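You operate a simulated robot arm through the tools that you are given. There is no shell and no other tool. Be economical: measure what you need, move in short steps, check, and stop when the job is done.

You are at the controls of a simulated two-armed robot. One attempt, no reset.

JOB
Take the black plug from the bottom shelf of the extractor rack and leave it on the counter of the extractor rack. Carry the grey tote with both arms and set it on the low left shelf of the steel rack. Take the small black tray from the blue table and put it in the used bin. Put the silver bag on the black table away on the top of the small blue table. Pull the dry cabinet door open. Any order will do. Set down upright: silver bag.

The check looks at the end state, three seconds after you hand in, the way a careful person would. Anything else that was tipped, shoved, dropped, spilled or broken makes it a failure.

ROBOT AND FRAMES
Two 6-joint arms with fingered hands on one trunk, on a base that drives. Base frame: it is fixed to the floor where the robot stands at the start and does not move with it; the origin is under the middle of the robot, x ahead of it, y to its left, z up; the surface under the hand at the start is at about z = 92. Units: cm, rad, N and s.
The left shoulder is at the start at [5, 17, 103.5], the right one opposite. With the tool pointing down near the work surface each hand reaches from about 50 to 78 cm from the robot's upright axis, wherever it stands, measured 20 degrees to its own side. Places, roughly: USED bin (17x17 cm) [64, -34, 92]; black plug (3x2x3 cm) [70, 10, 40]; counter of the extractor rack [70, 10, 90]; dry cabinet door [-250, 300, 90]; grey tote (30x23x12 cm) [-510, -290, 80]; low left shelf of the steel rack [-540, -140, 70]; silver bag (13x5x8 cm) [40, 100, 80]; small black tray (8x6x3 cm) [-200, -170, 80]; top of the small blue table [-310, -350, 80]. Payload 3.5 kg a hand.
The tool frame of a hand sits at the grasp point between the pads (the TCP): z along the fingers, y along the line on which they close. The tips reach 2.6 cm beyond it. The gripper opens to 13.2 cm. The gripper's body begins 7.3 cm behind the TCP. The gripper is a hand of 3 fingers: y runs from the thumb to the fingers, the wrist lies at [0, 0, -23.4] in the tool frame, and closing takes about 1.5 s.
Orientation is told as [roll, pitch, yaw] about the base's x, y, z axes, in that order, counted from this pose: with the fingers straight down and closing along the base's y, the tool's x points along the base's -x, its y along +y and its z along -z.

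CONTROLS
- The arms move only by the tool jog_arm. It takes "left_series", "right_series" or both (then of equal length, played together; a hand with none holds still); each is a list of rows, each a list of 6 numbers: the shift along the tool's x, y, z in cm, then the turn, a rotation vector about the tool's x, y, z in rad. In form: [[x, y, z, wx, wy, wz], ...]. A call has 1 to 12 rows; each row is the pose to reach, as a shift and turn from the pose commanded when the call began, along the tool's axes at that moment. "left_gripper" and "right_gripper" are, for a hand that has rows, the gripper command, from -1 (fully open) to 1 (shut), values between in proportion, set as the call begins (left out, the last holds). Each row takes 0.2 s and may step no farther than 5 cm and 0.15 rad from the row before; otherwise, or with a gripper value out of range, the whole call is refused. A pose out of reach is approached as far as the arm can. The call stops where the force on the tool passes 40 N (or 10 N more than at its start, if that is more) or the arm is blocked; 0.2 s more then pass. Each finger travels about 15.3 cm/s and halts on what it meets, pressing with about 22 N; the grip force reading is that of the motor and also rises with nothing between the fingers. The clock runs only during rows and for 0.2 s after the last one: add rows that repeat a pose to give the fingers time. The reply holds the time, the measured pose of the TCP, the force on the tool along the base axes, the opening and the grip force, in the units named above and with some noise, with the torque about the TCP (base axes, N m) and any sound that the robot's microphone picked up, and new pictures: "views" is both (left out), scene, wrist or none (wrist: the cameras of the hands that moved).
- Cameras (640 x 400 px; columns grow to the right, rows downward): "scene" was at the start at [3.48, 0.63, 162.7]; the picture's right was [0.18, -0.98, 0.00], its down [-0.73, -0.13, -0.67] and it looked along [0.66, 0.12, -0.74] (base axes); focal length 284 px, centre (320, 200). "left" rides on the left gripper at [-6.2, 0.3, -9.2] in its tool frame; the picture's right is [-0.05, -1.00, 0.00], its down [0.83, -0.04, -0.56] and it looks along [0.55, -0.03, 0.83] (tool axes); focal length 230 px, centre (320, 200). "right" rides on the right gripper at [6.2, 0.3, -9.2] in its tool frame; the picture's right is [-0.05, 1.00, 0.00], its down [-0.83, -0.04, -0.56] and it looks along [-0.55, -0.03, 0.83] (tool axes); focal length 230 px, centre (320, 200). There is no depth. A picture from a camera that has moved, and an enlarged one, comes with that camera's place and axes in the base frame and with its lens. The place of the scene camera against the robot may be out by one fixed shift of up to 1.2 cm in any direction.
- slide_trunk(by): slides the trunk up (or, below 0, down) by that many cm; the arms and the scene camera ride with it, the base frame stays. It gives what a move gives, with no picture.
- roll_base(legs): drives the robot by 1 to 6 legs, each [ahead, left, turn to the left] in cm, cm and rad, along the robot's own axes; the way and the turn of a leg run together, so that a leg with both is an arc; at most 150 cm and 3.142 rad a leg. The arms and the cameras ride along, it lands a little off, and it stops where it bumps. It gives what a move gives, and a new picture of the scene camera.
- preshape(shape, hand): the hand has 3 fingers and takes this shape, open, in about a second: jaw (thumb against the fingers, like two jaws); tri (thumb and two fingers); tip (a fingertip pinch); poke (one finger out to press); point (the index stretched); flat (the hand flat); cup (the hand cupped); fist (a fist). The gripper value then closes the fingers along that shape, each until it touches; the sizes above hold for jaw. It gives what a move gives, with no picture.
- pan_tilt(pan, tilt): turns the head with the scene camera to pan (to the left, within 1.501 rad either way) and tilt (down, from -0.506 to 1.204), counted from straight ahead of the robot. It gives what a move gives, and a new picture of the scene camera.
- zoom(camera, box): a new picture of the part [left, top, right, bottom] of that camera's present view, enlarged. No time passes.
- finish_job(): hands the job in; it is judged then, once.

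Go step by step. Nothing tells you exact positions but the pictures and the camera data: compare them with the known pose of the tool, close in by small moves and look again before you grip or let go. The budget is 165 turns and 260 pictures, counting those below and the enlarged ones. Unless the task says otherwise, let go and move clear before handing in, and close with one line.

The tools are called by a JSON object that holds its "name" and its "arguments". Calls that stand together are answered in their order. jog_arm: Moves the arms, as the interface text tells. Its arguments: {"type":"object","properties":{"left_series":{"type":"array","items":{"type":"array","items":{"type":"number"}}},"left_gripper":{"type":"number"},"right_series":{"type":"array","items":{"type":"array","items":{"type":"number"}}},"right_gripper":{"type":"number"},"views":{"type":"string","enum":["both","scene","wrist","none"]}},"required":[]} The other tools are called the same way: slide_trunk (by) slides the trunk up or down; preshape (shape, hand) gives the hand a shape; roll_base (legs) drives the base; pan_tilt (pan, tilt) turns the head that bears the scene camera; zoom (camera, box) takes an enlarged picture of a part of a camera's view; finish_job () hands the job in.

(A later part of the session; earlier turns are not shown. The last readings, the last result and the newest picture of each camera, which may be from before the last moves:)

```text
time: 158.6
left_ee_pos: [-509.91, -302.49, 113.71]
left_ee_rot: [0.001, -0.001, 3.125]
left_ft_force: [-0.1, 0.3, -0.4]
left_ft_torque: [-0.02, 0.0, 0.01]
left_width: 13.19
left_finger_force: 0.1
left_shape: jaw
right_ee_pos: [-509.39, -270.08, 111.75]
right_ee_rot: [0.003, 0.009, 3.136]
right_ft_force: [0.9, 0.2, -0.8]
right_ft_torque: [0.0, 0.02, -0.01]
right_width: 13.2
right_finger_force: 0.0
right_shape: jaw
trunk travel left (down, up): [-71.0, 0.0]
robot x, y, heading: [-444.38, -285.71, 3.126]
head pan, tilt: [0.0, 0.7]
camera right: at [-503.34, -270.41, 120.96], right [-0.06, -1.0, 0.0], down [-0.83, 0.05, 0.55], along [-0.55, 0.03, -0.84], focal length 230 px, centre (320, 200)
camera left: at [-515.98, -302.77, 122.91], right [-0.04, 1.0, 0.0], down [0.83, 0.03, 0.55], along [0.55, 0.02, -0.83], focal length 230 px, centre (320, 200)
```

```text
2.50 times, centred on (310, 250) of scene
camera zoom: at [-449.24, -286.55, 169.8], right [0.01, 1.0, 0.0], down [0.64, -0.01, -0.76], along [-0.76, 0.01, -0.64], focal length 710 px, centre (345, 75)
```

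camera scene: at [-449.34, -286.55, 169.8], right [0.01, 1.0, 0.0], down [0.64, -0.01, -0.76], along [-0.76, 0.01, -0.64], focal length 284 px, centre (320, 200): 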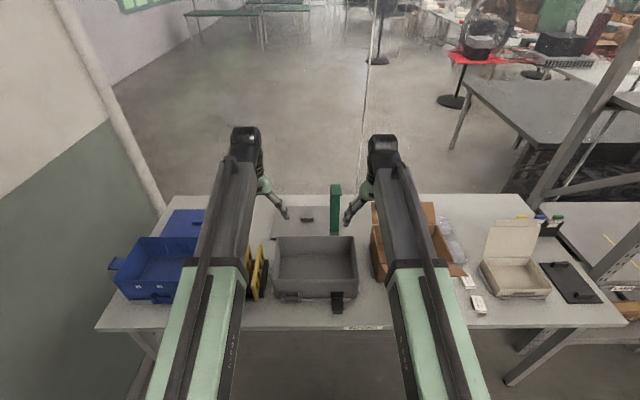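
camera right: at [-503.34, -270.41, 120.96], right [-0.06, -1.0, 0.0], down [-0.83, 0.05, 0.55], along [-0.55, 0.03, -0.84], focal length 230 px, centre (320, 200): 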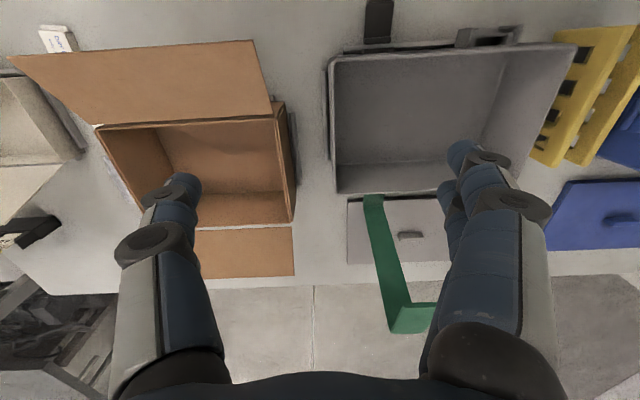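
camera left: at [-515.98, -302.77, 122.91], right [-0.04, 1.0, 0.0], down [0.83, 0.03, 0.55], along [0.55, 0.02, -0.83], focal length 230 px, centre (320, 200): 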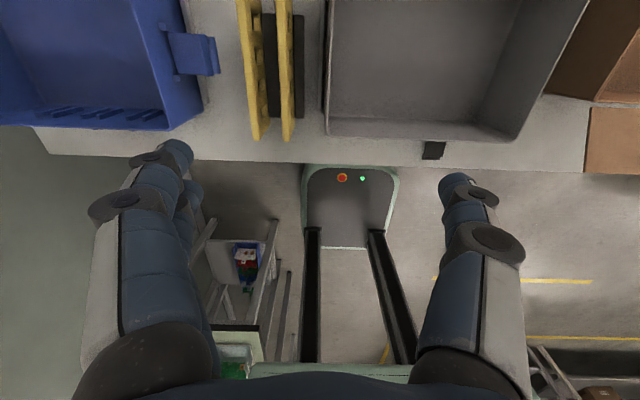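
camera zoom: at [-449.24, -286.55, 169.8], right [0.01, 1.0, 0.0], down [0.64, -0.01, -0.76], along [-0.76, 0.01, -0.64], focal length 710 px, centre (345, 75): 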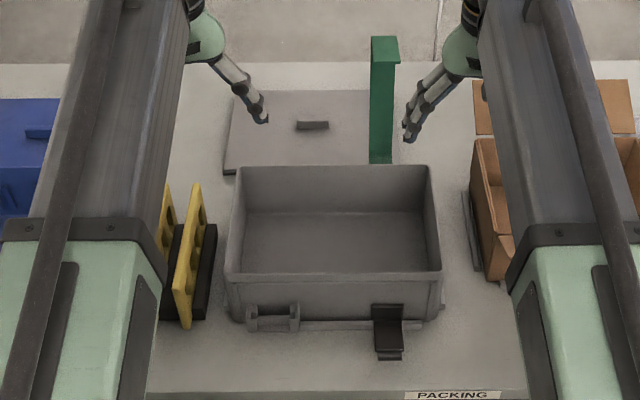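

{"name": "zoom", "arguments": {"camera": "scene", "box": [265, 225, 375, 315]}}

{"name": "zoom", "arguments": {"camera": "right", "box": [310, 0, 640, 210]}}

```text
4.44 times, centred on (320, 270) of scene
camera zoom: at [-449.24, -286.55, 169.8], right [0.01, 1.0, 0.0], down [0.64, -0.01, -0.76], along [-0.76, 0.01, -0.64], focal length 1262 px, centre (320, -111)
```

zoom: 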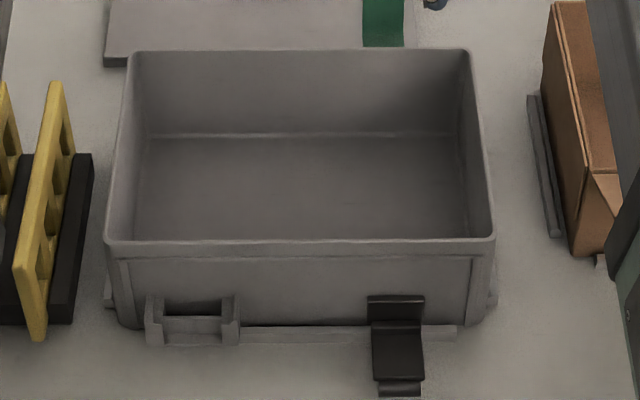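

```text
1.90 times, centred on (475, 105) of right
camera zoom: at [-503.34, -270.41, 120.96], right [-0.06, -1.0, 0.0], down [-0.83, 0.05, 0.55], along [-0.55, 0.03, -0.84], focal length 438 px, centre (25, 381)
```

zoom: 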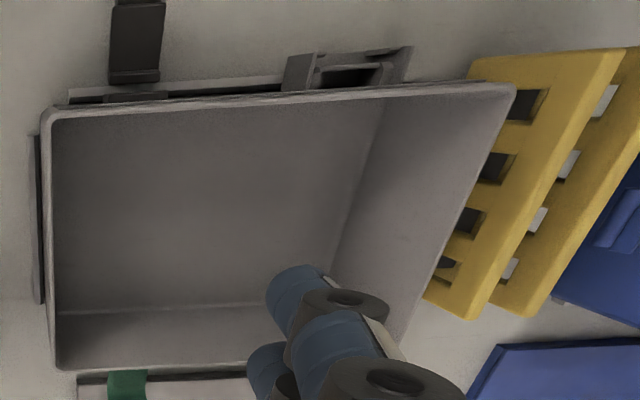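

Card tops are only z≈87.5, so the left palm clears. I line both hands over the side walls with ~6 cm opening and descend to just above the rim.

{"name": "jog_arm", "arguments": {"left_series": [[-2, -0.5, 0, 0, 0, 0], [-4.1, -1.2, 0, 0, 0, 0], [-4.1, -1.2, 4, 0, 0, 0], [-4.1, -1.2, 8, 0, 0, 0], [-4.1, -1.2, 12, 0, 0, 0], [-4.1, -1.2, 16, 0, 0, 0], [-4.1, -1.2, 19, 0, 0, 0], [-4.1, -1.2, 21, 0, 0, 0], [-4.1, -1.2, 21, 0, 0, 0]], "right_series": [[-2.3, 1.2, 0, 0, 0, 0], [-4.6, 2.4, 0, 0, 0, 0], [-4.6, 2.4, 4, 0, 0, 0], [-4.6, 2.4, 8, 0, 0, 0], [-4.6, 2.4, 12, 0, 0, 0], [-4.6, 2.4, 15, 0, 0, 0], [-4.6, 2.4, 17, 0, 0, 0], [-4.6, 2.4, 19, 0, 0, 0], [-4.6, 2.4, 19, 0, 0, 0]], "left_gripper": 0.1, "right_gripper": 0.1}}

```text
time: 160.6
left_ee_pos: [-513.93, -301.53, 92.71]
left_ee_rot: [0.0, -0.003, 3.126]
left_ft_force: [0.5, -0.1, -0.2]
left_ft_torque: [-0.03, 0.0, 0.01]
left_width: 5.99
left_finger_force: 0.1
left_shape: jaw
right_ee_pos: [-513.76, -272.47, 92.88]
right_ee_rot: [0.004, 0.007, 3.137]
right_ft_force: [0.4, -0.6, -0.9]
right_ft_torque: [0.04, 0.0, 0.03]
right_width: 5.99
right_finger_force: 0.2
right_shape: jaw
trunk travel left (down, up): [-71.0, 0.0]
robot x, y, heading: [-444.79, -285.53, 3.129]
head pan, tilt: [0.0, 0.7]
camera scene: at [-449.17, -286.55, 169.81], right [0.01, 1.0, 0.0], down [0.64, -0.01, -0.77], along [-0.76, 0.01, -0.64], focal length 284 px, centre (320, 200)
camera right: at [-507.76, -272.85, 101.95], right [-0.06, -1.0, 0.0], down [-0.83, 0.05, 0.55], along [-0.55, 0.03, -0.84], focal length 230 px, centre (320, 200)
camera left: at [-520.1, -301.67, 102.0], right [-0.04, 1.0, 0.0], down [0.83, 0.03, 0.55], along [0.55, 0.02, -0.83], focal length 230 px, centre (320, 200)
```

scene: 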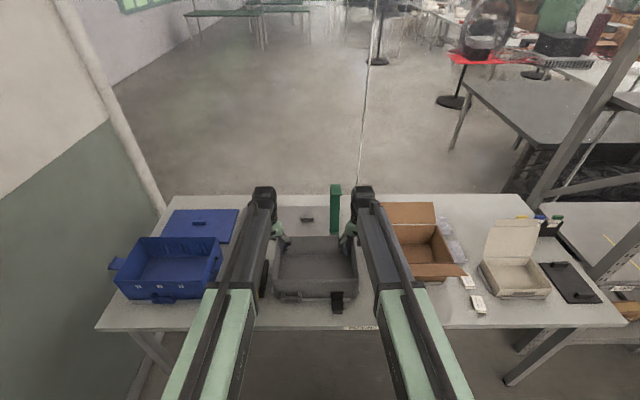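
right: 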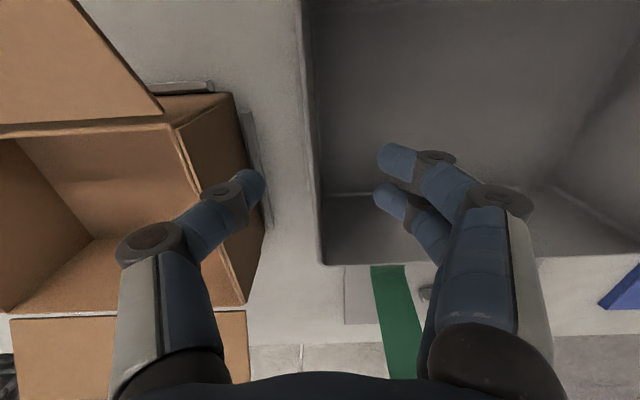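
left: 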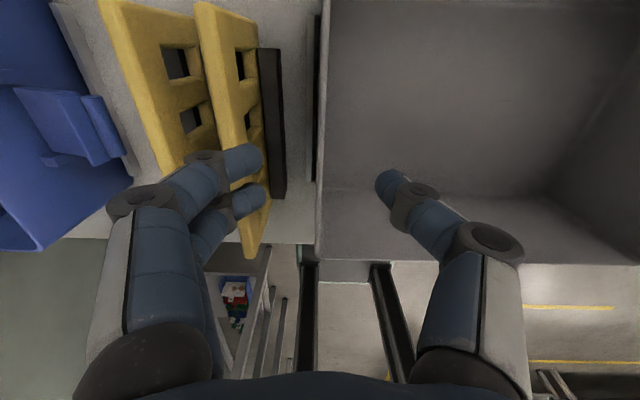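

The left outer finger is close to the yellow card, so I narrow both openings to ~4.4 cm, shift the left hand 0.4 cm inward, then lower over the walls.

{"name": "jog_arm", "arguments": {"left_series": [[0, -0.4, 0, 0, 0, 0], [0, -0.4, 0, 0, 0, 0], [0, -0.4, 2, 0, 0, 0], [0, -0.4, 4, 0, 0, 0], [0, -0.4, 5.5, 0, 0, 0], [0, -0.4, 6.4, 0, 0, 0], [0, -0.4, 6.4, 0, 0, 0]], "right_series": [[0, 0, 0, 0, 0, 0], [0, 0, 0, 0, 0, 0], [0, 0, 2, 0, 0, 0], [0, 0, 4, 0, 0, 0], [0, 0, 5.5, 0, 0, 0], [0, 0, 6.6, 0, 0, 0], [0, 0, 6.6, 0, 0, 0]], "left_gripper": 0.34, "right_gripper": 0.34, "views": "wrist"}}

```text
time: 162.2
left_ee_pos: [-514.03, -300.9, 86.53]
left_ee_rot: [0.0, -0.004, 3.127]
left_ft_force: [0.6, -1.3, 0.9]
left_ft_torque: [0.01, -0.05, 0.03]
left_width: 4.41
left_finger_force: 0.0
left_shape: jaw
right_ee_pos: [-513.79, -272.51, 86.22]
right_ee_rot: [0.005, 0.007, 3.136]
right_ft_force: [-0.1, -1.6, -0.1]
right_ft_torque: [0.0, -0.02, 0.0]
right_width: 4.4
right_finger_force: 0.1
right_shape: jaw
trunk travel left (down, up): [-71.0, 0.0]
robot x, y, heading: [-444.28, -285.67, 3.133]
head pan, tilt: [0.0, 0.7]
camera right: at [-507.78, -272.9, 95.36], right [-0.06, -1.0, 0.0], down [-0.83, 0.05, 0.55], along [-0.55, 0.03, -0.84], focal length 230 px, centre (320, 200)
camera left: at [-520.1, -301.1, 95.65], right [-0.04, 1.0, 0.0], down [0.83, 0.03, 0.55], along [0.55, 0.02, -0.83], focal length 230 px, centre (320, 200)
```

right: 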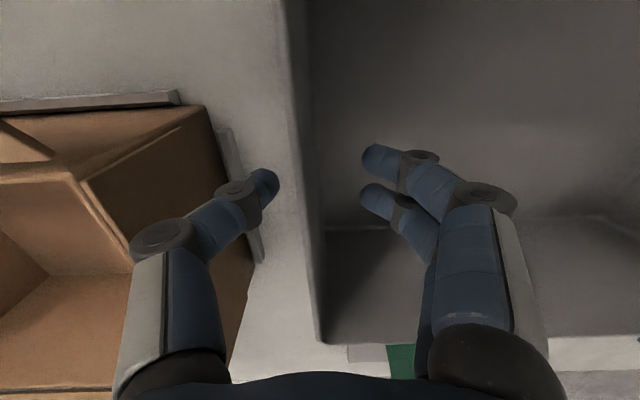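
left: 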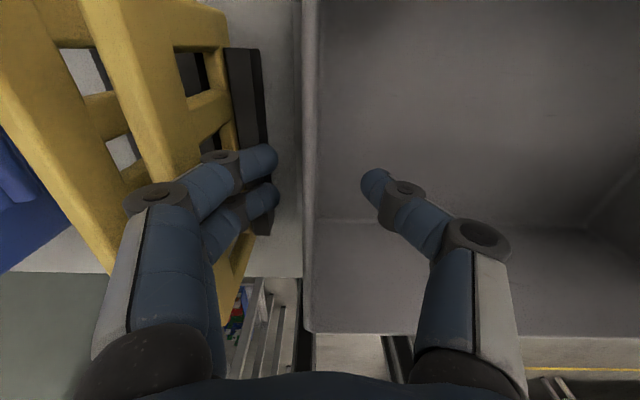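

Walls are between the fingers. I lower 1.2 cm more and close both hands.

{"name": "jog_arm", "arguments": {"left_series": [[0, 0, 0.6, 0, 0, 0], [0, 0, 1.2, 0, 0, 0], [0, 0, 1.2, 0, 0, 0]], "right_series": [[0, 0, 0.5, 0, 0, 0], [0, 0, 1.0, 0, 0, 0], [0, 0, 1.0, 0, 0, 0]], "views": "none"}}

{"name": "jog_arm", "arguments": {"left_series": [[0, 0, 0, 0, 0, 0], [0, 0, 0, 0, 0, 0], [0, 0, 0, 0, 0, 0], [0, 0, 0, 0, 0, 0], [0, 0, 0, 0, 0, 0], [0, 0, 0, 0, 0, 0]], "right_series": [[0, 0, 0, 0, 0, 0], [0, 0, 0, 0, 0, 0], [0, 0, 0, 0, 0, 0], [0, 0, 0, 0, 0, 0], [0, 0, 0, 0, 0, 0], [0, 0, 0, 0, 0, 0]], "left_gripper": 1, "right_gripper": 1, "views": "wrist"}}

```text
time: 163.0
left_ee_pos: [-513.95, -300.84, 85.18]
left_ee_rot: [-0.001, -0.001, 3.125]
left_ft_force: [-0.2, 0.5, 0.1]
left_ft_torque: [-0.01, 0.0, 0.01]
left_width: 4.4
left_finger_force: 0.1
left_shape: jaw
right_ee_pos: [-513.84, -272.42, 85.25]
right_ee_rot: [0.003, 0.006, 3.136]
right_ft_force: [0.2, 0.0, 0.3]
right_ft_torque: [0.0, -0.01, 0.02]
right_width: 4.42
right_finger_force: 0.0
right_shape: jaw
trunk travel left (down, up): [-71.0, 0.0]
robot x, y, heading: [-444.29, -285.82, 3.129]
head pan, tilt: [0.0, 0.7]
```

```text
time: 164.4
left_ee_pos: [-513.95, -300.88, 85.23]
left_ee_rot: [-0.001, -0.003, 3.125]
left_ft_force: [-0.3, -0.6, 0.5]
left_ft_torque: [-0.05, -0.04, 0.0]
left_width: 0.01
left_finger_force: 22.3
left_shape: jaw
right_ee_pos: [-513.9, -272.43, 85.24]
right_ee_rot: [0.005, 0.01, 3.136]
right_ft_force: [0.6, 1.1, -0.6]
right_ft_torque: [-0.01, 0.03, -0.01]
right_width: 0.04
right_finger_force: 21.8
right_shape: jaw
trunk travel left (down, up): [-71.0, 0.0]
robot x, y, heading: [-444.84, -285.66, 3.131]
head pan, tilt: [0.0, 0.7]
camera right: at [-507.8, -272.96, 94.36], right [-0.06, -1.0, 0.0], down [-0.83, 0.05, 0.55], along [-0.55, 0.03, -0.84], focal length 230 px, centre (320, 200)
camera left: at [-520.15, -301.09, 94.37], right [-0.04, 1.0, 0.0], down [0.83, 0.03, 0.55], along [0.55, 0.02, -0.83], focal length 230 px, centre (320, 200)
```

right: 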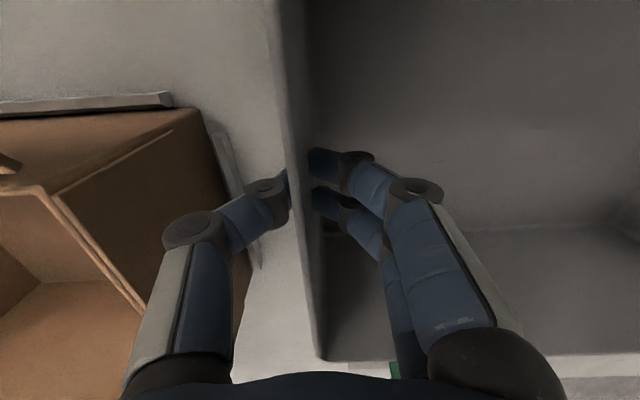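
left: 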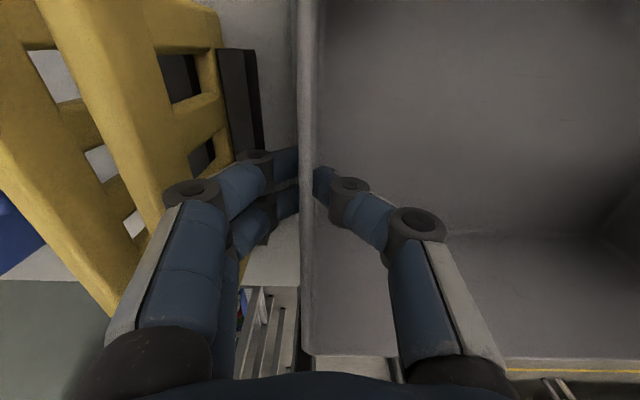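

Both pinches hold the thin walls. I lift 1.5 cm together and check the forces.

{"name": "jog_arm", "arguments": {"left_series": [[0, 0, -0.4, 0, 0, 0], [0, 0, -0.8, 0, 0, 0], [0, 0, -1.2, 0, 0, 0], [0, 0, -1.6, 0, 0, 0], [0, 0, -1.6, 0, 0, 0]], "right_series": [[0, 0, -0.4, 0, 0, 0], [0, 0, -0.8, 0, 0, 0], [0, 0, -1.2, 0, 0, 0], [0, 0, -1.6, 0, 0, 0], [0, 0, -1.6, 0, 0, 0]], "views": "scene"}}

{"name": "zoom", "arguments": {"camera": "scene", "box": [250, 200, 410, 320]}}

```text
time: 165.6
left_ee_pos: [-514.04, -300.94, 86.7]
left_ee_rot: [0.0, -0.002, 3.126]
left_ft_force: [0.1, -2.0, -3.8]
left_ft_torque: [-0.07, -0.05, -0.05]
left_width: 0.02
left_finger_force: 22.5
left_shape: jaw
right_ee_pos: [-513.77, -272.56, 86.8]
right_ee_rot: [0.004, 0.01, 3.136]
right_ft_force: [-0.2, 2.2, -4.1]
right_ft_torque: [0.03, 0.02, -0.01]
right_width: 0.0
right_finger_force: 22.2
right_shape: jaw
trunk travel left (down, up): [-71.0, 0.0]
robot x, y, heading: [-444.07, -286.01, 3.132]
head pan, tilt: [0.0, 0.7]
camera scene: at [-449.27, -286.55, 169.8], right [0.01, 1.0, 0.0], down [0.64, -0.01, -0.76], along [-0.76, 0.01, -0.64], focal length 284 px, centre (320, 200)
```

scene: 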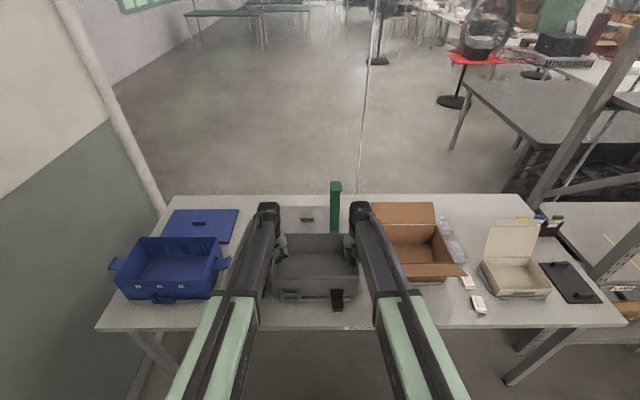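

```text
3.33 times, centred on (330, 260) of scene
camera zoom: at [-449.27, -286.55, 169.8], right [0.01, 1.0, 0.0], down [0.64, -0.01, -0.76], along [-0.76, 0.01, -0.64], focal length 947 px, centre (287, 0)
```

zoom: 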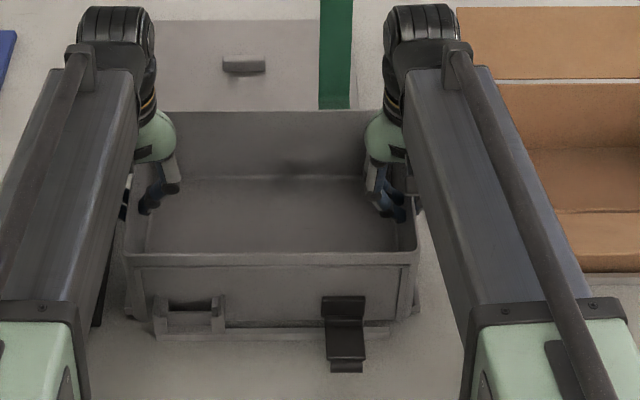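

Each hand carries ~4 N; the tote is lifting cleanly. I raise it further.

{"name": "jog_arm", "arguments": {"left_series": [[0, 0, -1.5, 0, 0, 0], [0, 0, -3, 0, 0, 0], [0, 0, -4.5, 0, 0, 0], [0, 0, -6, 0, 0, 0], [0, 0, -8, 0, 0, 0], [0, 0, -10, 0, 0, 0], [0, 0, -12, 0, 0, 0], [0, 0, -14, 0, 0, 0]], "right_series": [[0, 0, -1.5, 0, 0, 0], [0, 0, -3, 0, 0, 0], [0, 0, -4.5, 0, 0, 0], [0, 0, -6, 0, 0, 0], [0, 0, -8, 0, 0, 0], [0, 0, -10, 0, 0, 0], [0, 0, -12, 0, 0, 0], [0, 0, -14, 0, 0, 0]], "views": "scene"}}

```text
time: 167.4
left_ee_pos: [-514.0, -300.95, 100.78]
left_ee_rot: [0.0, 0.0, 3.127]
left_ft_force: [-1.4, 5.9, -3.0]
left_ft_torque: [0.11, -0.05, 0.01]
left_width: 0.0
left_finger_force: 21.8
left_shape: jaw
right_ee_pos: [-513.82, -272.52, 100.71]
right_ee_rot: [0.007, 0.008, 3.137]
right_ft_force: [0.0, -6.6, -2.9]
right_ft_torque: [-0.14, -0.01, 0.0]
right_width: 0.0
right_finger_force: 22.1
right_shape: jaw
trunk travel left (down, up): [-71.0, 0.0]
robot x, y, heading: [-444.17, -286.1, 3.131]
head pan, tilt: [0.0, 0.7]
camera scene: at [-449.24, -286.55, 169.8], right [0.01, 1.0, 0.0], down [0.64, -0.01, -0.76], along [-0.76, 0.01, -0.64], focal length 284 px, centre (320, 200)
```

scene: 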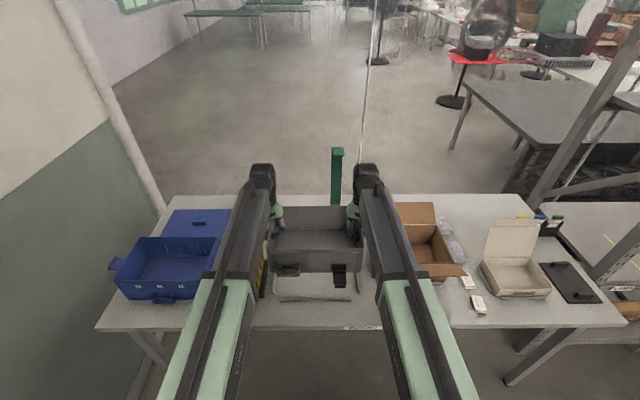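

The tote is up and the table is clear beneath. I back off 55 cm, strafe right toward the steel rack and look.

{"name": "roll_base", "arguments": {"legs": [[-60, 0, 0], [0, -140, 0]]}}

{"name": "pan_tilt", "arguments": {"pan": 0.0, "tilt": 0.5}}

```text
time: 177.4
left_ee_pos: [-451.73, -159.03, 100.91]
left_ee_rot: [0.0, -0.003, 3.11]
left_ft_force: [-0.3, 6.9, -3.4]
left_ft_torque: [0.13, -0.05, 0.02]
left_width: 0.0
left_finger_force: 21.5
left_shape: jaw
right_ee_pos: [-450.98, -130.41, 100.7]
right_ee_rot: [0.005, 0.008, 3.12]
right_ft_force: [0.4, -7.7, -2.6]
right_ft_torque: [-0.18, -0.02, 0.03]
right_width: 0.01
right_finger_force: 22.9
right_shape: jaw
trunk travel left (down, up): [-71.0, 0.0]
robot x, y, heading: [-382.08, -145.03, 3.11]
head pan, tilt: [0.0, 0.7]
camera scene: at [-386.64, -145.64, 169.8], right [0.03, 1.0, 0.0], down [0.64, -0.02, -0.76], along [-0.76, 0.02, -0.64], focal length 284 px, centre (320, 200)
```

scene: 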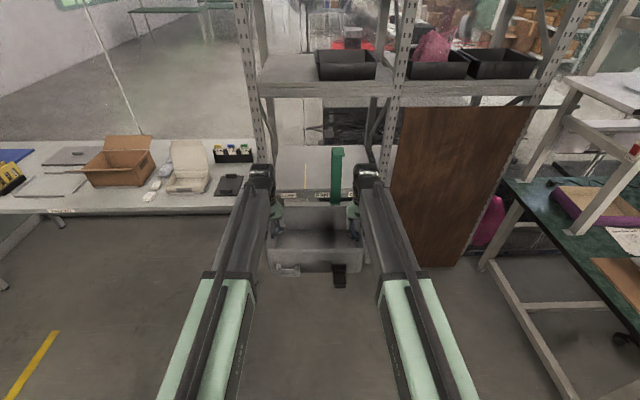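

```text
time: 178.1
left_ee_pos: [-451.57, -158.99, 100.79]
left_ee_rot: [-0.001, -0.002, 3.107]
left_ft_force: [0.9, 3.0, -3.3]
left_ft_torque: [0.04, -0.04, 0.01]
left_width: 0.0
left_finger_force: 22.1
left_shape: jaw
right_ee_pos: [-450.98, -130.62, 100.63]
right_ee_rot: [0.006, 0.009, 3.122]
right_ft_force: [-0.2, -2.5, -3.8]
right_ft_torque: [-0.14, 0.0, -0.01]
right_width: 0.0
right_finger_force: 21.9
right_shape: jaw
trunk travel left (down, up): [-71.0, 0.0]
robot x, y, heading: [-381.72, -144.85, 3.114]
head pan, tilt: [0.0, 0.499]
camera scene: at [-387.24, -145.67, 171.57], right [0.03, 1.0, 0.0], down [0.48, -0.01, -0.88], along [-0.88, 0.02, -0.48], focal length 284 px, centre (320, 200)
```

scene: 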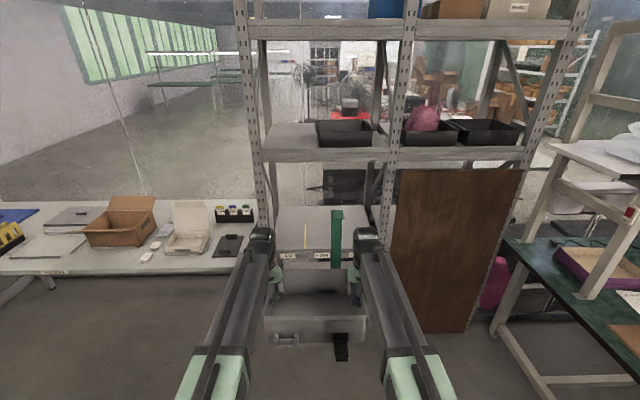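

The green post moved along with the tote. I zoom in to see what it is.

{"name": "zoom", "arguments": {"camera": "scene", "box": [230, 190, 410, 370]}}

{"name": "jog_arm", "arguments": {"left_series": [[0, 0, 0, 0, 0, 0]], "right_series": [[0, 0, 0, 0, 0, 0]], "views": "wrist"}}

```text
2.22 times, centred on (320, 280) of scene
camera zoom: at [-387.24, -145.67, 171.57], right [0.03, 1.0, 0.0], down [0.48, -0.01, -0.88], along [-0.88, 0.02, -0.48], focal length 631 px, centre (320, 22)
```

zoom: 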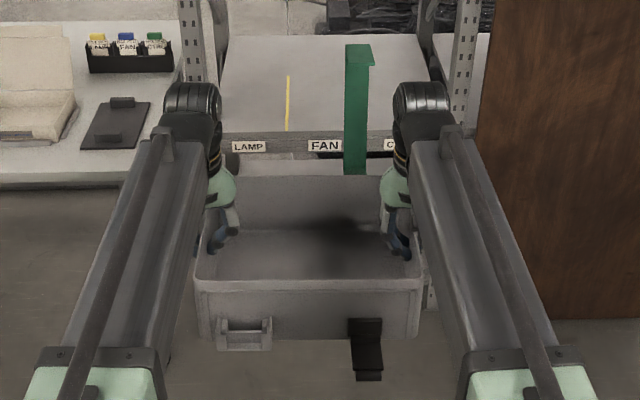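

```text
time: 178.5
left_ee_pos: [-451.66, -159.11, 100.66]
left_ee_rot: [0.001, -0.002, 3.107]
left_ft_force: [0.1, 3.3, -2.9]
left_ft_torque: [0.07, -0.02, 0.02]
left_width: 0.0
left_finger_force: 21.8
left_shape: jaw
right_ee_pos: [-451.04, -130.61, 100.59]
right_ee_rot: [0.005, 0.008, 3.12]
right_ft_force: [0.4, -2.7, -3.6]
right_ft_torque: [-0.1, -0.01, 0.02]
right_width: 0.0
right_finger_force: 22.3
right_shape: jaw
trunk travel left (down, up): [-71.0, 0.0]
robot x, y, heading: [-381.61, -145.28, 3.112]
head pan, tilt: [0.0, 0.499]
camera right: at [-444.98, -130.99, 109.84], right [-0.07, -1.0, 0.0], down [-0.83, 0.06, 0.55], along [-0.55, 0.04, -0.84], focal length 230 px, centre (320, 200)
camera left: at [-457.69, -159.14, 110.02], right [-0.02, 1.0, 0.0], down [0.83, 0.02, 0.55], along [0.55, 0.01, -0.83], focal length 230 px, centre (320, 200)
```

right: 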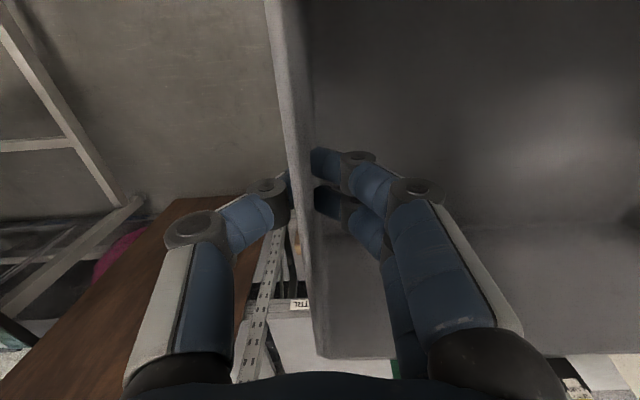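
left: 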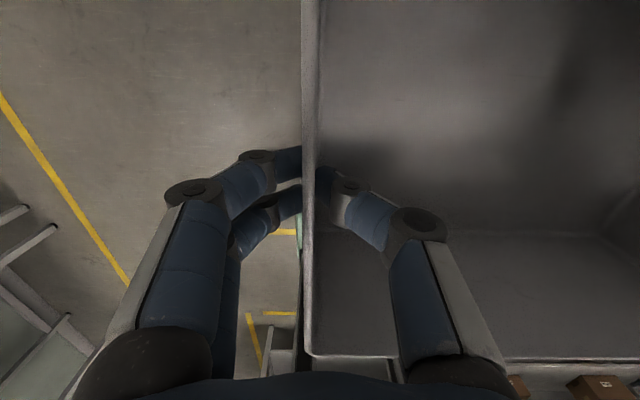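

The green post is part of the tote. The shelf (z≈67) bay spans y≈-167..-111; I lower the trunk 16 cm, centre on the bay, and approach.

{"name": "slide_trunk", "arguments": {"by": -16}}

{"name": "roll_base", "arguments": {"legs": [[0, -5, 0.03], [42, 0, 0]]}}

```text
time: 180.4
left_ee_pos: [-451.63, -159.14, 84.72]
left_ee_rot: [0.001, -0.002, 3.107]
left_ft_force: [-0.2, 4.2, -3.5]
left_ft_torque: [0.08, 0.01, -0.02]
left_width: 0.0
left_finger_force: 22.4
left_shape: jaw
right_ee_pos: [-451.03, -130.5, 84.58]
right_ee_rot: [0.004, 0.009, 3.12]
right_ft_force: [0.2, -4.2, -3.8]
right_ft_torque: [-0.11, 0.02, 0.02]
right_width: 0.01
right_finger_force: 21.9
right_shape: jaw
trunk travel left (down, up): [-55.0, 16.0]
robot x, y, heading: [-381.74, -144.86, 3.114]
head pan, tilt: [0.0, 0.499]
```

```text
time: 183.4
left_ee_pos: [-492.18, -155.88, 84.71]
left_ee_rot: [0.001, -0.002, 3.138]
left_ft_force: [-0.4, 5.3, -3.3]
left_ft_torque: [0.1, 0.01, -0.01]
left_width: 0.02
left_finger_force: 21.9
left_shape: jaw
right_ee_pos: [-492.48, -127.44, 84.61]
right_ee_rot: [0.004, 0.008, -3.136]
right_ft_force: [0.0, -6.0, -3.8]
right_ft_torque: [-0.12, 0.01, 0.0]
right_width: 0.04
right_finger_force: 22.2
right_shape: jaw
trunk travel left (down, up): [-55.0, 16.0]
robot x, y, heading: [-422.75, -139.77, 3.142]
head pan, tilt: [0.0, 0.499]
camera scene: at [-428.31, -140.83, 155.57], right [0.0, 1.0, 0.0], down [0.48, 0.0, -0.88], along [-0.88, 0.0, -0.48], focal length 284 px, centre (320, 200)
```

scene: 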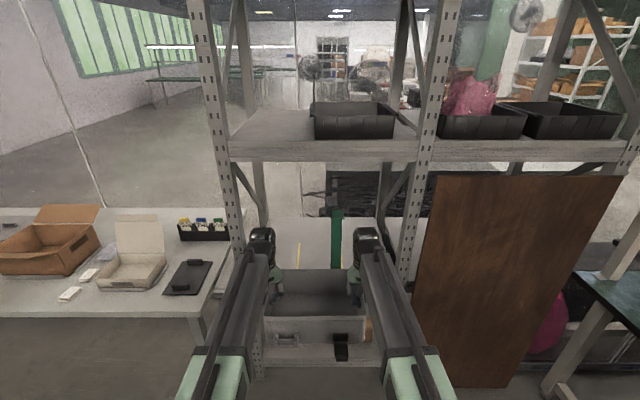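

{"name": "zoom", "arguments": {"camera": "scene", "box": [220, 200, 420, 370]}}

```text
2.35 times, centred on (320, 285) of scene
camera zoom: at [-428.31, -140.83, 155.57], right [0.0, 1.0, 0.0], down [0.48, 0.0, -0.88], along [-0.88, 0.0, -0.48], focal length 668 px, centre (320, 0)
```

zoom: 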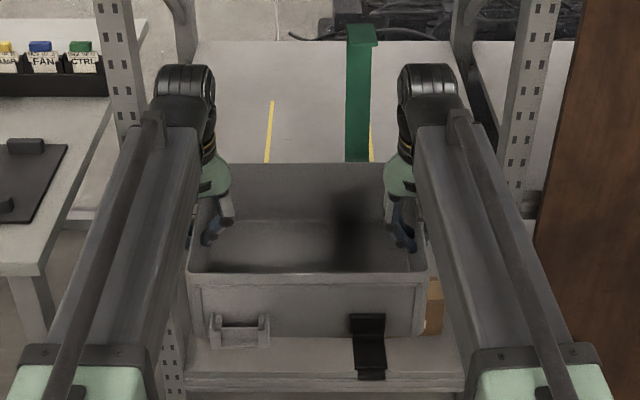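

Clearances look fine (wrist top ~112 vs beam ~122, tote bottom ~74.5 vs shelf ≤70). Driving in 38 cm.

{"name": "roll_base", "arguments": {"legs": [[20, 0, 0]]}}

{"name": "jog_arm", "arguments": {"left_series": [[0, 0, 0, 0, 0, 0]], "right_series": [[0, 0, 0, 0, 0, 0]], "views": "wrist"}}

```text
time: 185.0
left_ee_pos: [-511.76, -156.22, 84.81]
left_ee_rot: [0.002, 0.0, 3.138]
left_ft_force: [-1.1, 2.8, -3.3]
left_ft_torque: [0.05, -0.01, -0.01]
left_width: 0.0
left_finger_force: 22.2
left_shape: jaw
right_ee_pos: [-511.97, -127.49, 84.63]
right_ee_rot: [0.005, 0.007, -3.133]
right_ft_force: [0.7, -2.6, -3.0]
right_ft_torque: [-0.08, -0.05, 0.0]
right_width: 0.0
right_finger_force: 21.7
right_shape: jaw
trunk travel left (down, up): [-55.0, 16.0]
robot x, y, heading: [-442.38, -140.02, -3.14]
head pan, tilt: [0.0, 0.499]
camera scene: at [-447.91, -140.86, 155.57], right [0.0, 1.0, 0.0], down [0.48, 0.0, -0.88], along [-0.88, 0.0, -0.48], focal length 284 px, centre (320, 200)
```

scene: 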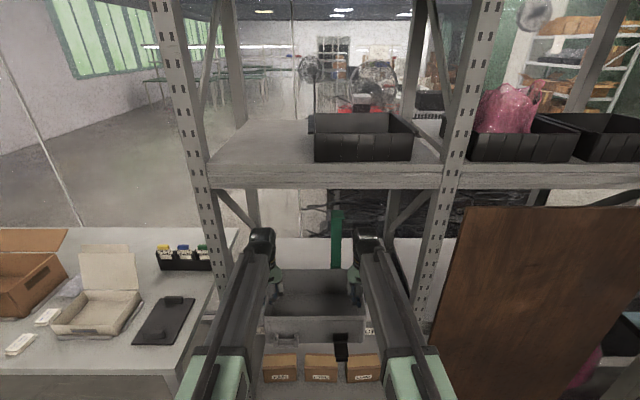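

```text
time: 185.4
left_ee_pos: [-511.75, -156.05, 84.66]
left_ee_rot: [0.001, -0.001, 3.138]
left_ft_force: [-0.2, 0.8, -3.3]
left_ft_torque: [0.0, -0.01, -0.02]
left_width: 0.01
left_finger_force: 21.9
left_shape: jaw
right_ee_pos: [-512.03, -127.65, 84.53]
right_ee_rot: [0.004, 0.009, -3.134]
right_ft_force: [1.5, -1.8, -3.0]
right_ft_torque: [-0.07, -0.05, 0.0]
right_width: 0.01
right_finger_force: 22.6
right_shape: jaw
trunk travel left (down, up): [-55.0, 16.0]
robot x, y, heading: [-442.22, -140.28, -3.137]
head pan, tilt: [0.0, 0.499]
camera right: at [-505.91, -127.9, 93.8], right [-0.04, -1.0, 0.0], down [-0.84, 0.04, 0.55], along [-0.55, 0.02, -0.84], focal length 230 px, centre (320, 200)
camera left: at [-517.79, -156.39, 93.97], right [-0.05, 1.0, 0.0], down [0.83, 0.04, 0.55], along [0.55, 0.03, -0.83], focal length 230 px, centre (320, 200)
```

right: 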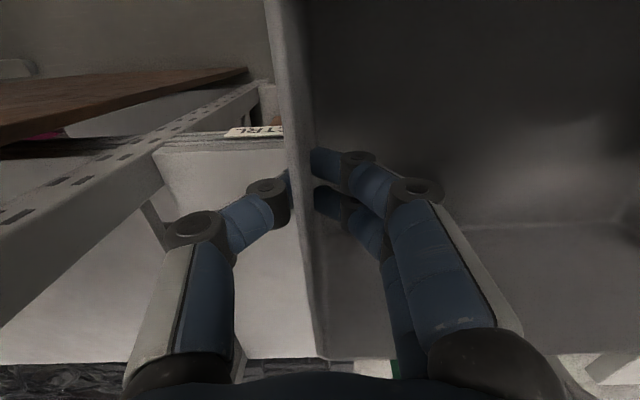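
left: 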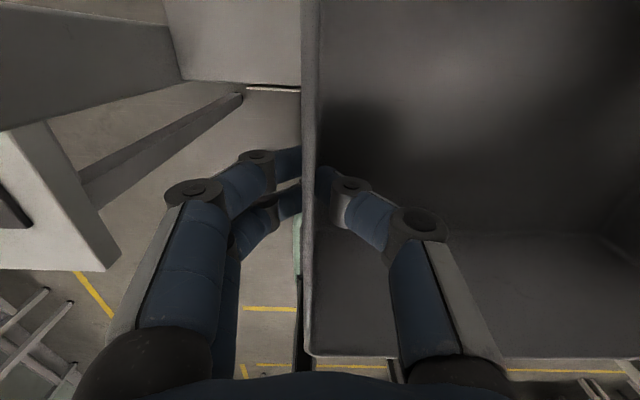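

Shelf top z≈68.5, front edge x≈-515. Driving 20 cm further in.

{"name": "roll_base", "arguments": {"legs": [[20, 0, 0]]}}

{"name": "slide_trunk", "arguments": {"by": -4}}

{"name": "jog_arm", "arguments": {"left_series": [[0, 0, 0, 0, 0, 0]], "right_series": [[0, 0, 0, 0, 0, 0]], "views": "wrist"}}

```text
time: 187.0
left_ee_pos: [-532.01, -156.0, 84.83]
left_ee_rot: [-0.002, -0.002, 3.137]
left_ft_force: [-0.1, 2.2, -3.5]
left_ft_torque: [0.02, -0.03, 0.0]
left_width: 0.01
left_finger_force: 22.3
left_shape: jaw
right_ee_pos: [-532.26, -127.73, 84.62]
right_ee_rot: [0.005, 0.008, -3.132]
right_ft_force: [-0.6, -2.0, -3.6]
right_ft_torque: [-0.06, -0.04, 0.02]
right_width: 0.0
right_finger_force: 21.9
right_shape: jaw
trunk travel left (down, up): [-55.0, 16.0]
robot x, y, heading: [-462.37, -140.02, -3.14]
head pan, tilt: [0.0, 0.499]
camera scene: at [-468.12, -140.9, 155.57], right [0.0, 1.0, 0.0], down [0.48, 0.0, -0.88], along [-0.88, 0.0, -0.48], focal length 284 px, centre (320, 200)
```

scene: 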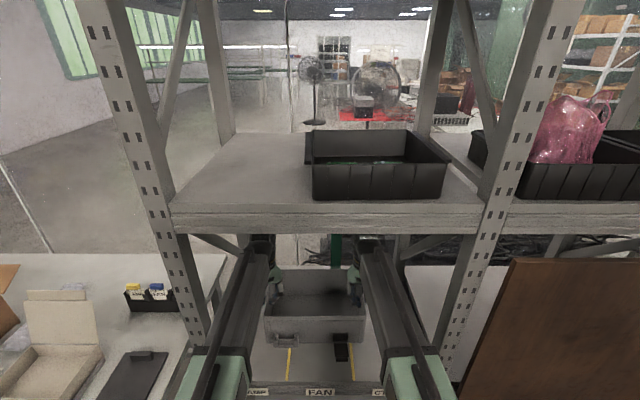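

```text
time: 187.8
left_ee_pos: [-531.95, -156.08, 80.76]
left_ee_rot: [0.0, -0.002, 3.139]
left_ft_force: [-0.2, 0.4, -2.9]
left_ft_torque: [0.0, -0.03, 0.01]
left_width: 0.0
left_finger_force: 22.1
left_shape: jaw
right_ee_pos: [-532.18, -127.7, 80.72]
right_ee_rot: [0.006, 0.01, -3.132]
right_ft_force: [-0.3, -0.5, -3.3]
right_ft_torque: [-0.05, 0.0, 0.03]
right_width: 0.0
right_finger_force: 22.0
right_shape: jaw
trunk travel left (down, up): [-51.0, 20.0]
robot x, y, heading: [-462.56, -140.34, -3.143]
head pan, tilt: [0.0, 0.499]
```

```text
time: 188.2
left_ee_pos: [-531.89, -156.15, 80.81]
left_ee_rot: [0.0, -0.003, 3.138]
left_ft_force: [0.2, 0.4, -3.3]
left_ft_torque: [0.0, -0.02, 0.0]
left_width: 0.0
left_finger_force: 22.4
left_shape: jaw
right_ee_pos: [-532.24, -127.75, 80.6]
right_ee_rot: [0.005, 0.011, -3.131]
right_ft_force: [0.5, -1.0, -2.4]
right_ft_torque: [-0.05, -0.02, -0.01]
right_width: 0.0
right_finger_force: 21.9
right_shape: jaw
trunk travel left (down, up): [-51.0, 20.0]
robot x, y, heading: [-462.4, -139.84, -3.137]
head pan, tilt: [0.0, 0.499]
camera right: at [-526.12, -127.97, 89.84], right [-0.04, -1.0, 0.0], down [-0.84, 0.04, 0.55], along [-0.55, 0.02, -0.84], focal length 230 px, centre (320, 200)
camera left: at [-537.98, -156.46, 90.01], right [-0.05, 1.0, 0.0], down [0.83, 0.04, 0.55], along [0.55, 0.03, -0.83], focal length 230 px, centre (320, 200)
```

right: 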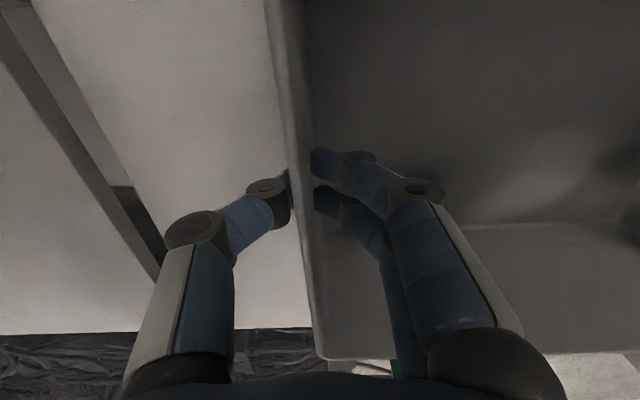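
left: 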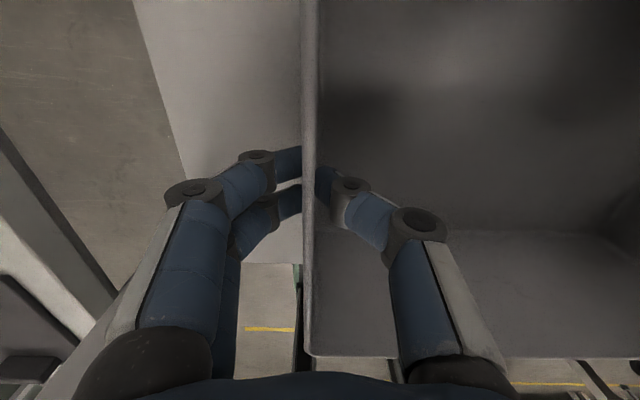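

Over the shelf. Lowering by the trunk in small steps until contact.

{"name": "slide_trunk", "arguments": {"by": -1.5}}

{"name": "slide_trunk", "arguments": {"by": -0.7}}

```text
time: 188.9
left_ee_pos: [-531.88, -156.14, 79.37]
left_ee_rot: [-0.001, -0.001, 3.139]
left_ft_force: [0.3, 0.7, -4.0]
left_ft_torque: [0.04, 0.03, -0.02]
left_width: 0.0
left_finger_force: 21.8
left_shape: jaw
right_ee_pos: [-532.08, -127.65, 79.04]
right_ee_rot: [0.006, 0.007, -3.132]
right_ft_force: [0.3, -0.3, 0.8]
right_ft_torque: [-0.04, 0.01, 0.01]
right_width: 0.0
right_finger_force: 22.4
right_shape: jaw
trunk travel left (down, up): [-49.5, 21.5]
robot x, y, heading: [-462.69, -140.0, -3.136]
head pan, tilt: [0.0, 0.499]
```

```text
time: 189.4
left_ee_pos: [-531.88, -156.14, 79.01]
left_ee_rot: [-0.001, -0.01, 3.138]
left_ft_force: [-5.3, 1.6, 18.2]
left_ft_torque: [-0.07, 0.08, -0.03]
left_width: 0.0
left_finger_force: 22.3
left_shape: jaw
right_ee_pos: [-531.98, -127.7, 78.96]
right_ee_rot: [0.006, -0.001, -3.131]
right_ft_force: [-5.4, -3.8, 29.5]
right_ft_torque: [0.08, 0.05, 0.06]
right_width: 0.08
right_finger_force: 22.0
right_shape: jaw
trunk travel left (down, up): [-48.8, 22.2]
robot x, y, heading: [-462.71, -140.23, -3.136]
head pan, tilt: [0.0, 0.499]
```

Contact. I relieve the load slightly and open both hands to ~4.4 cm.

{"name": "slide_trunk", "arguments": {"by": 0.6}}

{"name": "jog_arm", "arguments": {"left_series": [[0, 0, 0, 0, 0, 0], [0, 0, 0, 0, 0, 0], [0, 0, 0, 0, 0, 0], [0, 0, 0, 0, 0, 0]], "right_series": [[0, 0, 0, 0, 0, 0], [0, 0, 0, 0, 0, 0], [0, 0, 0, 0, 0, 0], [0, 0, 0, 0, 0, 0]], "left_gripper": 0.34, "right_gripper": 0.34, "views": "wrist"}}

```text
time: 190.0
left_ee_pos: [-531.69, -156.13, 79.03]
left_ee_rot: [-0.004, -0.001, 3.138]
left_ft_force: [-1.2, 2.5, -0.1]
left_ft_torque: [0.02, 0.03, -0.02]
left_width: 0.0
left_finger_force: 22.1
left_shape: jaw
right_ee_pos: [-532.02, -127.66, 78.92]
right_ee_rot: [0.005, 0.009, -3.134]
right_ft_force: [-5.8, -3.6, 13.5]
right_ft_torque: [-0.06, 0.09, 0.0]
right_width: 0.05
right_finger_force: 21.8
right_shape: jaw
trunk travel left (down, up): [-49.4, 21.6]
robot x, y, heading: [-462.54, -140.1, -3.138]
head pan, tilt: [0.0, 0.499]
```

```text
time: 191.0
left_ee_pos: [-531.83, -156.12, 79.22]
left_ee_rot: [0.0, -0.001, 3.136]
left_ft_force: [0.6, 0.2, -0.4]
left_ft_torque: [0.02, -0.03, 0.01]
left_width: 4.29
left_finger_force: 0.0
left_shape: jaw
right_ee_pos: [-532.11, -127.62, 79.16]
right_ee_rot: [0.008, 0.009, -3.134]
right_ft_force: [0.1, -1.2, 0.6]
right_ft_torque: [-0.03, 0.06, -0.01]
right_width: 4.31
right_finger_force: 0.1
right_shape: jaw
trunk travel left (down, up): [-49.4, 21.6]
robot x, y, heading: [-462.62, -140.03, -3.141]
head pan, tilt: [0.0, 0.499]
camera right: at [-526.08, -127.96, 88.25], right [-0.04, -1.0, 0.0], down [-0.84, 0.04, 0.55], along [-0.55, 0.02, -0.84], focal length 230 px, centre (320, 200)
camera left: at [-537.95, -156.46, 88.44], right [-0.05, 1.0, 0.0], down [0.83, 0.04, 0.55], along [0.55, 0.03, -0.83], focal length 230 px, centre (320, 200)
```

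right: 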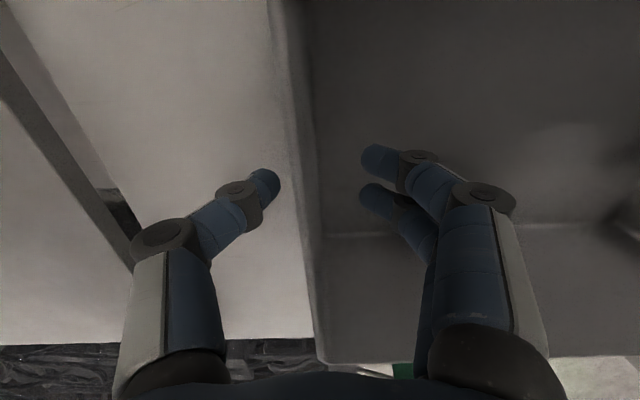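
left: 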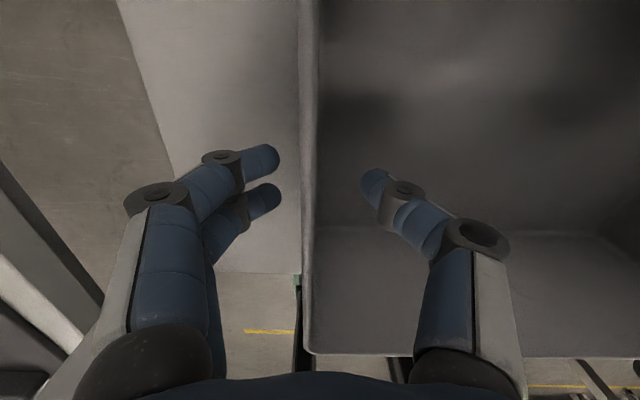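

Both released. I raise the hands 7 cm (still under the beam) and back out.

{"name": "jog_arm", "arguments": {"left_series": [[0, 0, -2, 0, 0, 0], [0, 0, -4, 0, 0, 0], [0, 0, -6, 0, 0, 0], [0, 0, -7, 0, 0, 0], [0, 0, -7, 0, 0, 0]], "right_series": [[0, 0, -2, 0, 0, 0], [0, 0, -4, 0, 0, 0], [0, 0, -6, 0, 0, 0], [0, 0, -7, 0, 0, 0], [0, 0, -7, 0, 0, 0]], "views": "wrist"}}

{"name": "roll_base", "arguments": {"legs": [[-55, 0, 0]]}}

```text
time: 192.2
left_ee_pos: [-531.66, -156.1, 86.36]
left_ee_rot: [-0.001, -0.002, 3.137]
left_ft_force: [-0.9, -0.2, -0.2]
left_ft_torque: [-0.01, -0.01, 0.01]
left_width: 4.33
left_finger_force: 0.0
left_shape: jaw
right_ee_pos: [-532.17, -127.7, 86.13]
right_ee_rot: [0.005, 0.008, -3.134]
right_ft_force: [0.1, -0.6, -0.1]
right_ft_torque: [0.04, 0.04, -0.01]
right_width: 4.33
right_finger_force: 0.0
right_shape: jaw
trunk travel left (down, up): [-49.4, 21.6]
robot x, y, heading: [-462.82, -140.19, -3.14]
head pan, tilt: [0.0, 0.499]
camera right: at [-526.09, -128.01, 95.4], right [-0.04, -1.0, 0.0], down [-0.84, 0.04, 0.55], along [-0.55, 0.02, -0.84], focal length 230 px, centre (320, 200)
camera left: at [-537.87, -156.49, 95.57], right [-0.05, 1.0, 0.0], down [0.83, 0.04, 0.55], along [0.55, 0.03, -0.83], focal length 230 px, centre (320, 200)
```

right: 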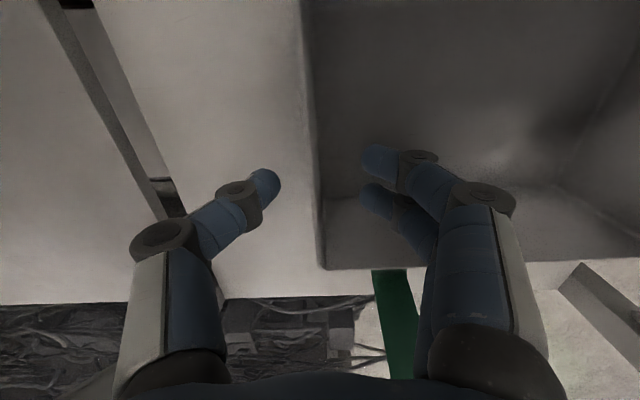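
left: 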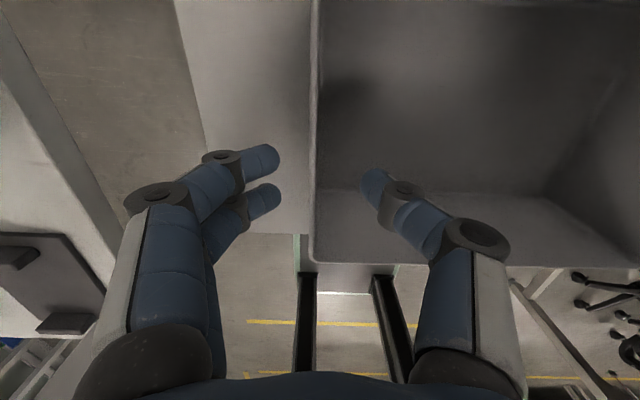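

```text
time: 195.3
left_ee_pos: [-476.92, -155.52, 86.34]
left_ee_rot: [0.0, -0.005, 3.125]
left_ft_force: [-0.7, -0.4, -0.2]
left_ft_torque: [-0.02, 0.02, 0.01]
left_width: 4.34
left_finger_force: 0.0
left_shape: jaw
right_ee_pos: [-476.88, -127.0, 86.28]
right_ee_rot: [0.006, 0.007, 3.136]
right_ft_force: [0.1, 0.1, 0.0]
right_ft_torque: [0.04, -0.01, -0.01]
right_width: 4.28
right_finger_force: 0.2
right_shape: jaw
trunk travel left (down, up): [-49.4, 21.6]
robot x, y, heading: [-407.2, -140.27, 3.13]
head pan, tilt: [0.0, 0.499]
camera scene: at [-412.77, -141.07, 149.98], right [0.01, 1.0, 0.0], down [0.48, -0.01, -0.88], along [-0.88, 0.01, -0.48], focal length 284 px, centre (320, 200)
```

scene: 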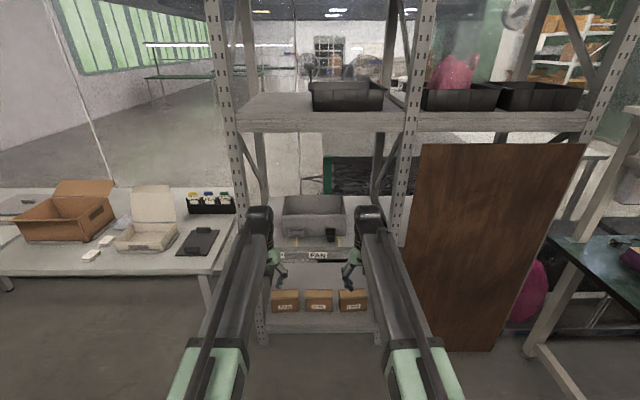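

The tote sits on the shelf. Next the black tray on the blue table: raise the trunk, turn around to face +x, and look.

{"name": "slide_trunk", "arguments": {"by": 21}}

{"name": "roll_base", "arguments": {"legs": [[0, 0, 1.57], [0, 0, 1.57]]}}

```text
time: 197.6
left_ee_pos: [-476.94, -155.58, 107.3]
left_ee_rot: [-0.001, -0.002, 3.125]
left_ft_force: [-0.9, -0.3, -0.2]
left_ft_torque: [0.0, 0.01, 0.02]
left_width: 4.3
left_finger_force: 0.1
left_shape: jaw
right_ee_pos: [-476.83, -126.96, 107.13]
right_ee_rot: [0.006, 0.006, 3.137]
right_ft_force: [0.1, -0.4, -0.4]
right_ft_torque: [0.0, 0.02, -0.01]
right_width: 4.3
right_finger_force: 0.1
right_shape: jaw
trunk travel left (down, up): [-70.4, 0.6]
robot x, y, heading: [-407.2, -140.49, 3.129]
head pan, tilt: [0.0, 0.499]
```

```text
time: 205.7
left_ee_pos: [-338.37, -123.61, 107.31]
left_ee_rot: [0.0, -0.002, 0.006]
left_ft_force: [-0.9, -0.7, 0.5]
left_ft_torque: [-0.06, 0.01, 0.0]
left_width: 4.33
left_finger_force: 0.0
left_shape: jaw
right_ee_pos: [-337.77, -152.19, 107.13]
right_ee_rot: [0.006, 0.008, 0.017]
right_ft_force: [0.5, 0.2, -0.9]
right_ft_torque: [0.0, 0.01, 0.04]
right_width: 4.3
right_finger_force: 0.0
right_shape: jaw
trunk travel left (down, up): [-70.4, 0.6]
robot x, y, heading: [-407.84, -140.29, 0.007]
head pan, tilt: [0.0, 0.499]
camera scene: at [-402.61, -141.05, 170.98], right [0.01, -1.0, 0.0], down [-0.48, -0.01, -0.88], along [0.88, 0.01, -0.48], focal length 284 px, centre (320, 200)
```

scene: 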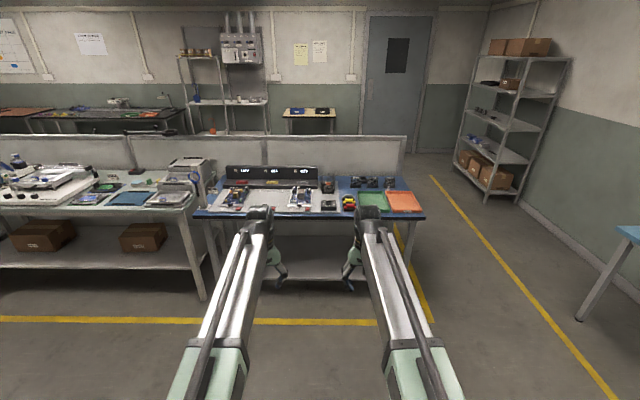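

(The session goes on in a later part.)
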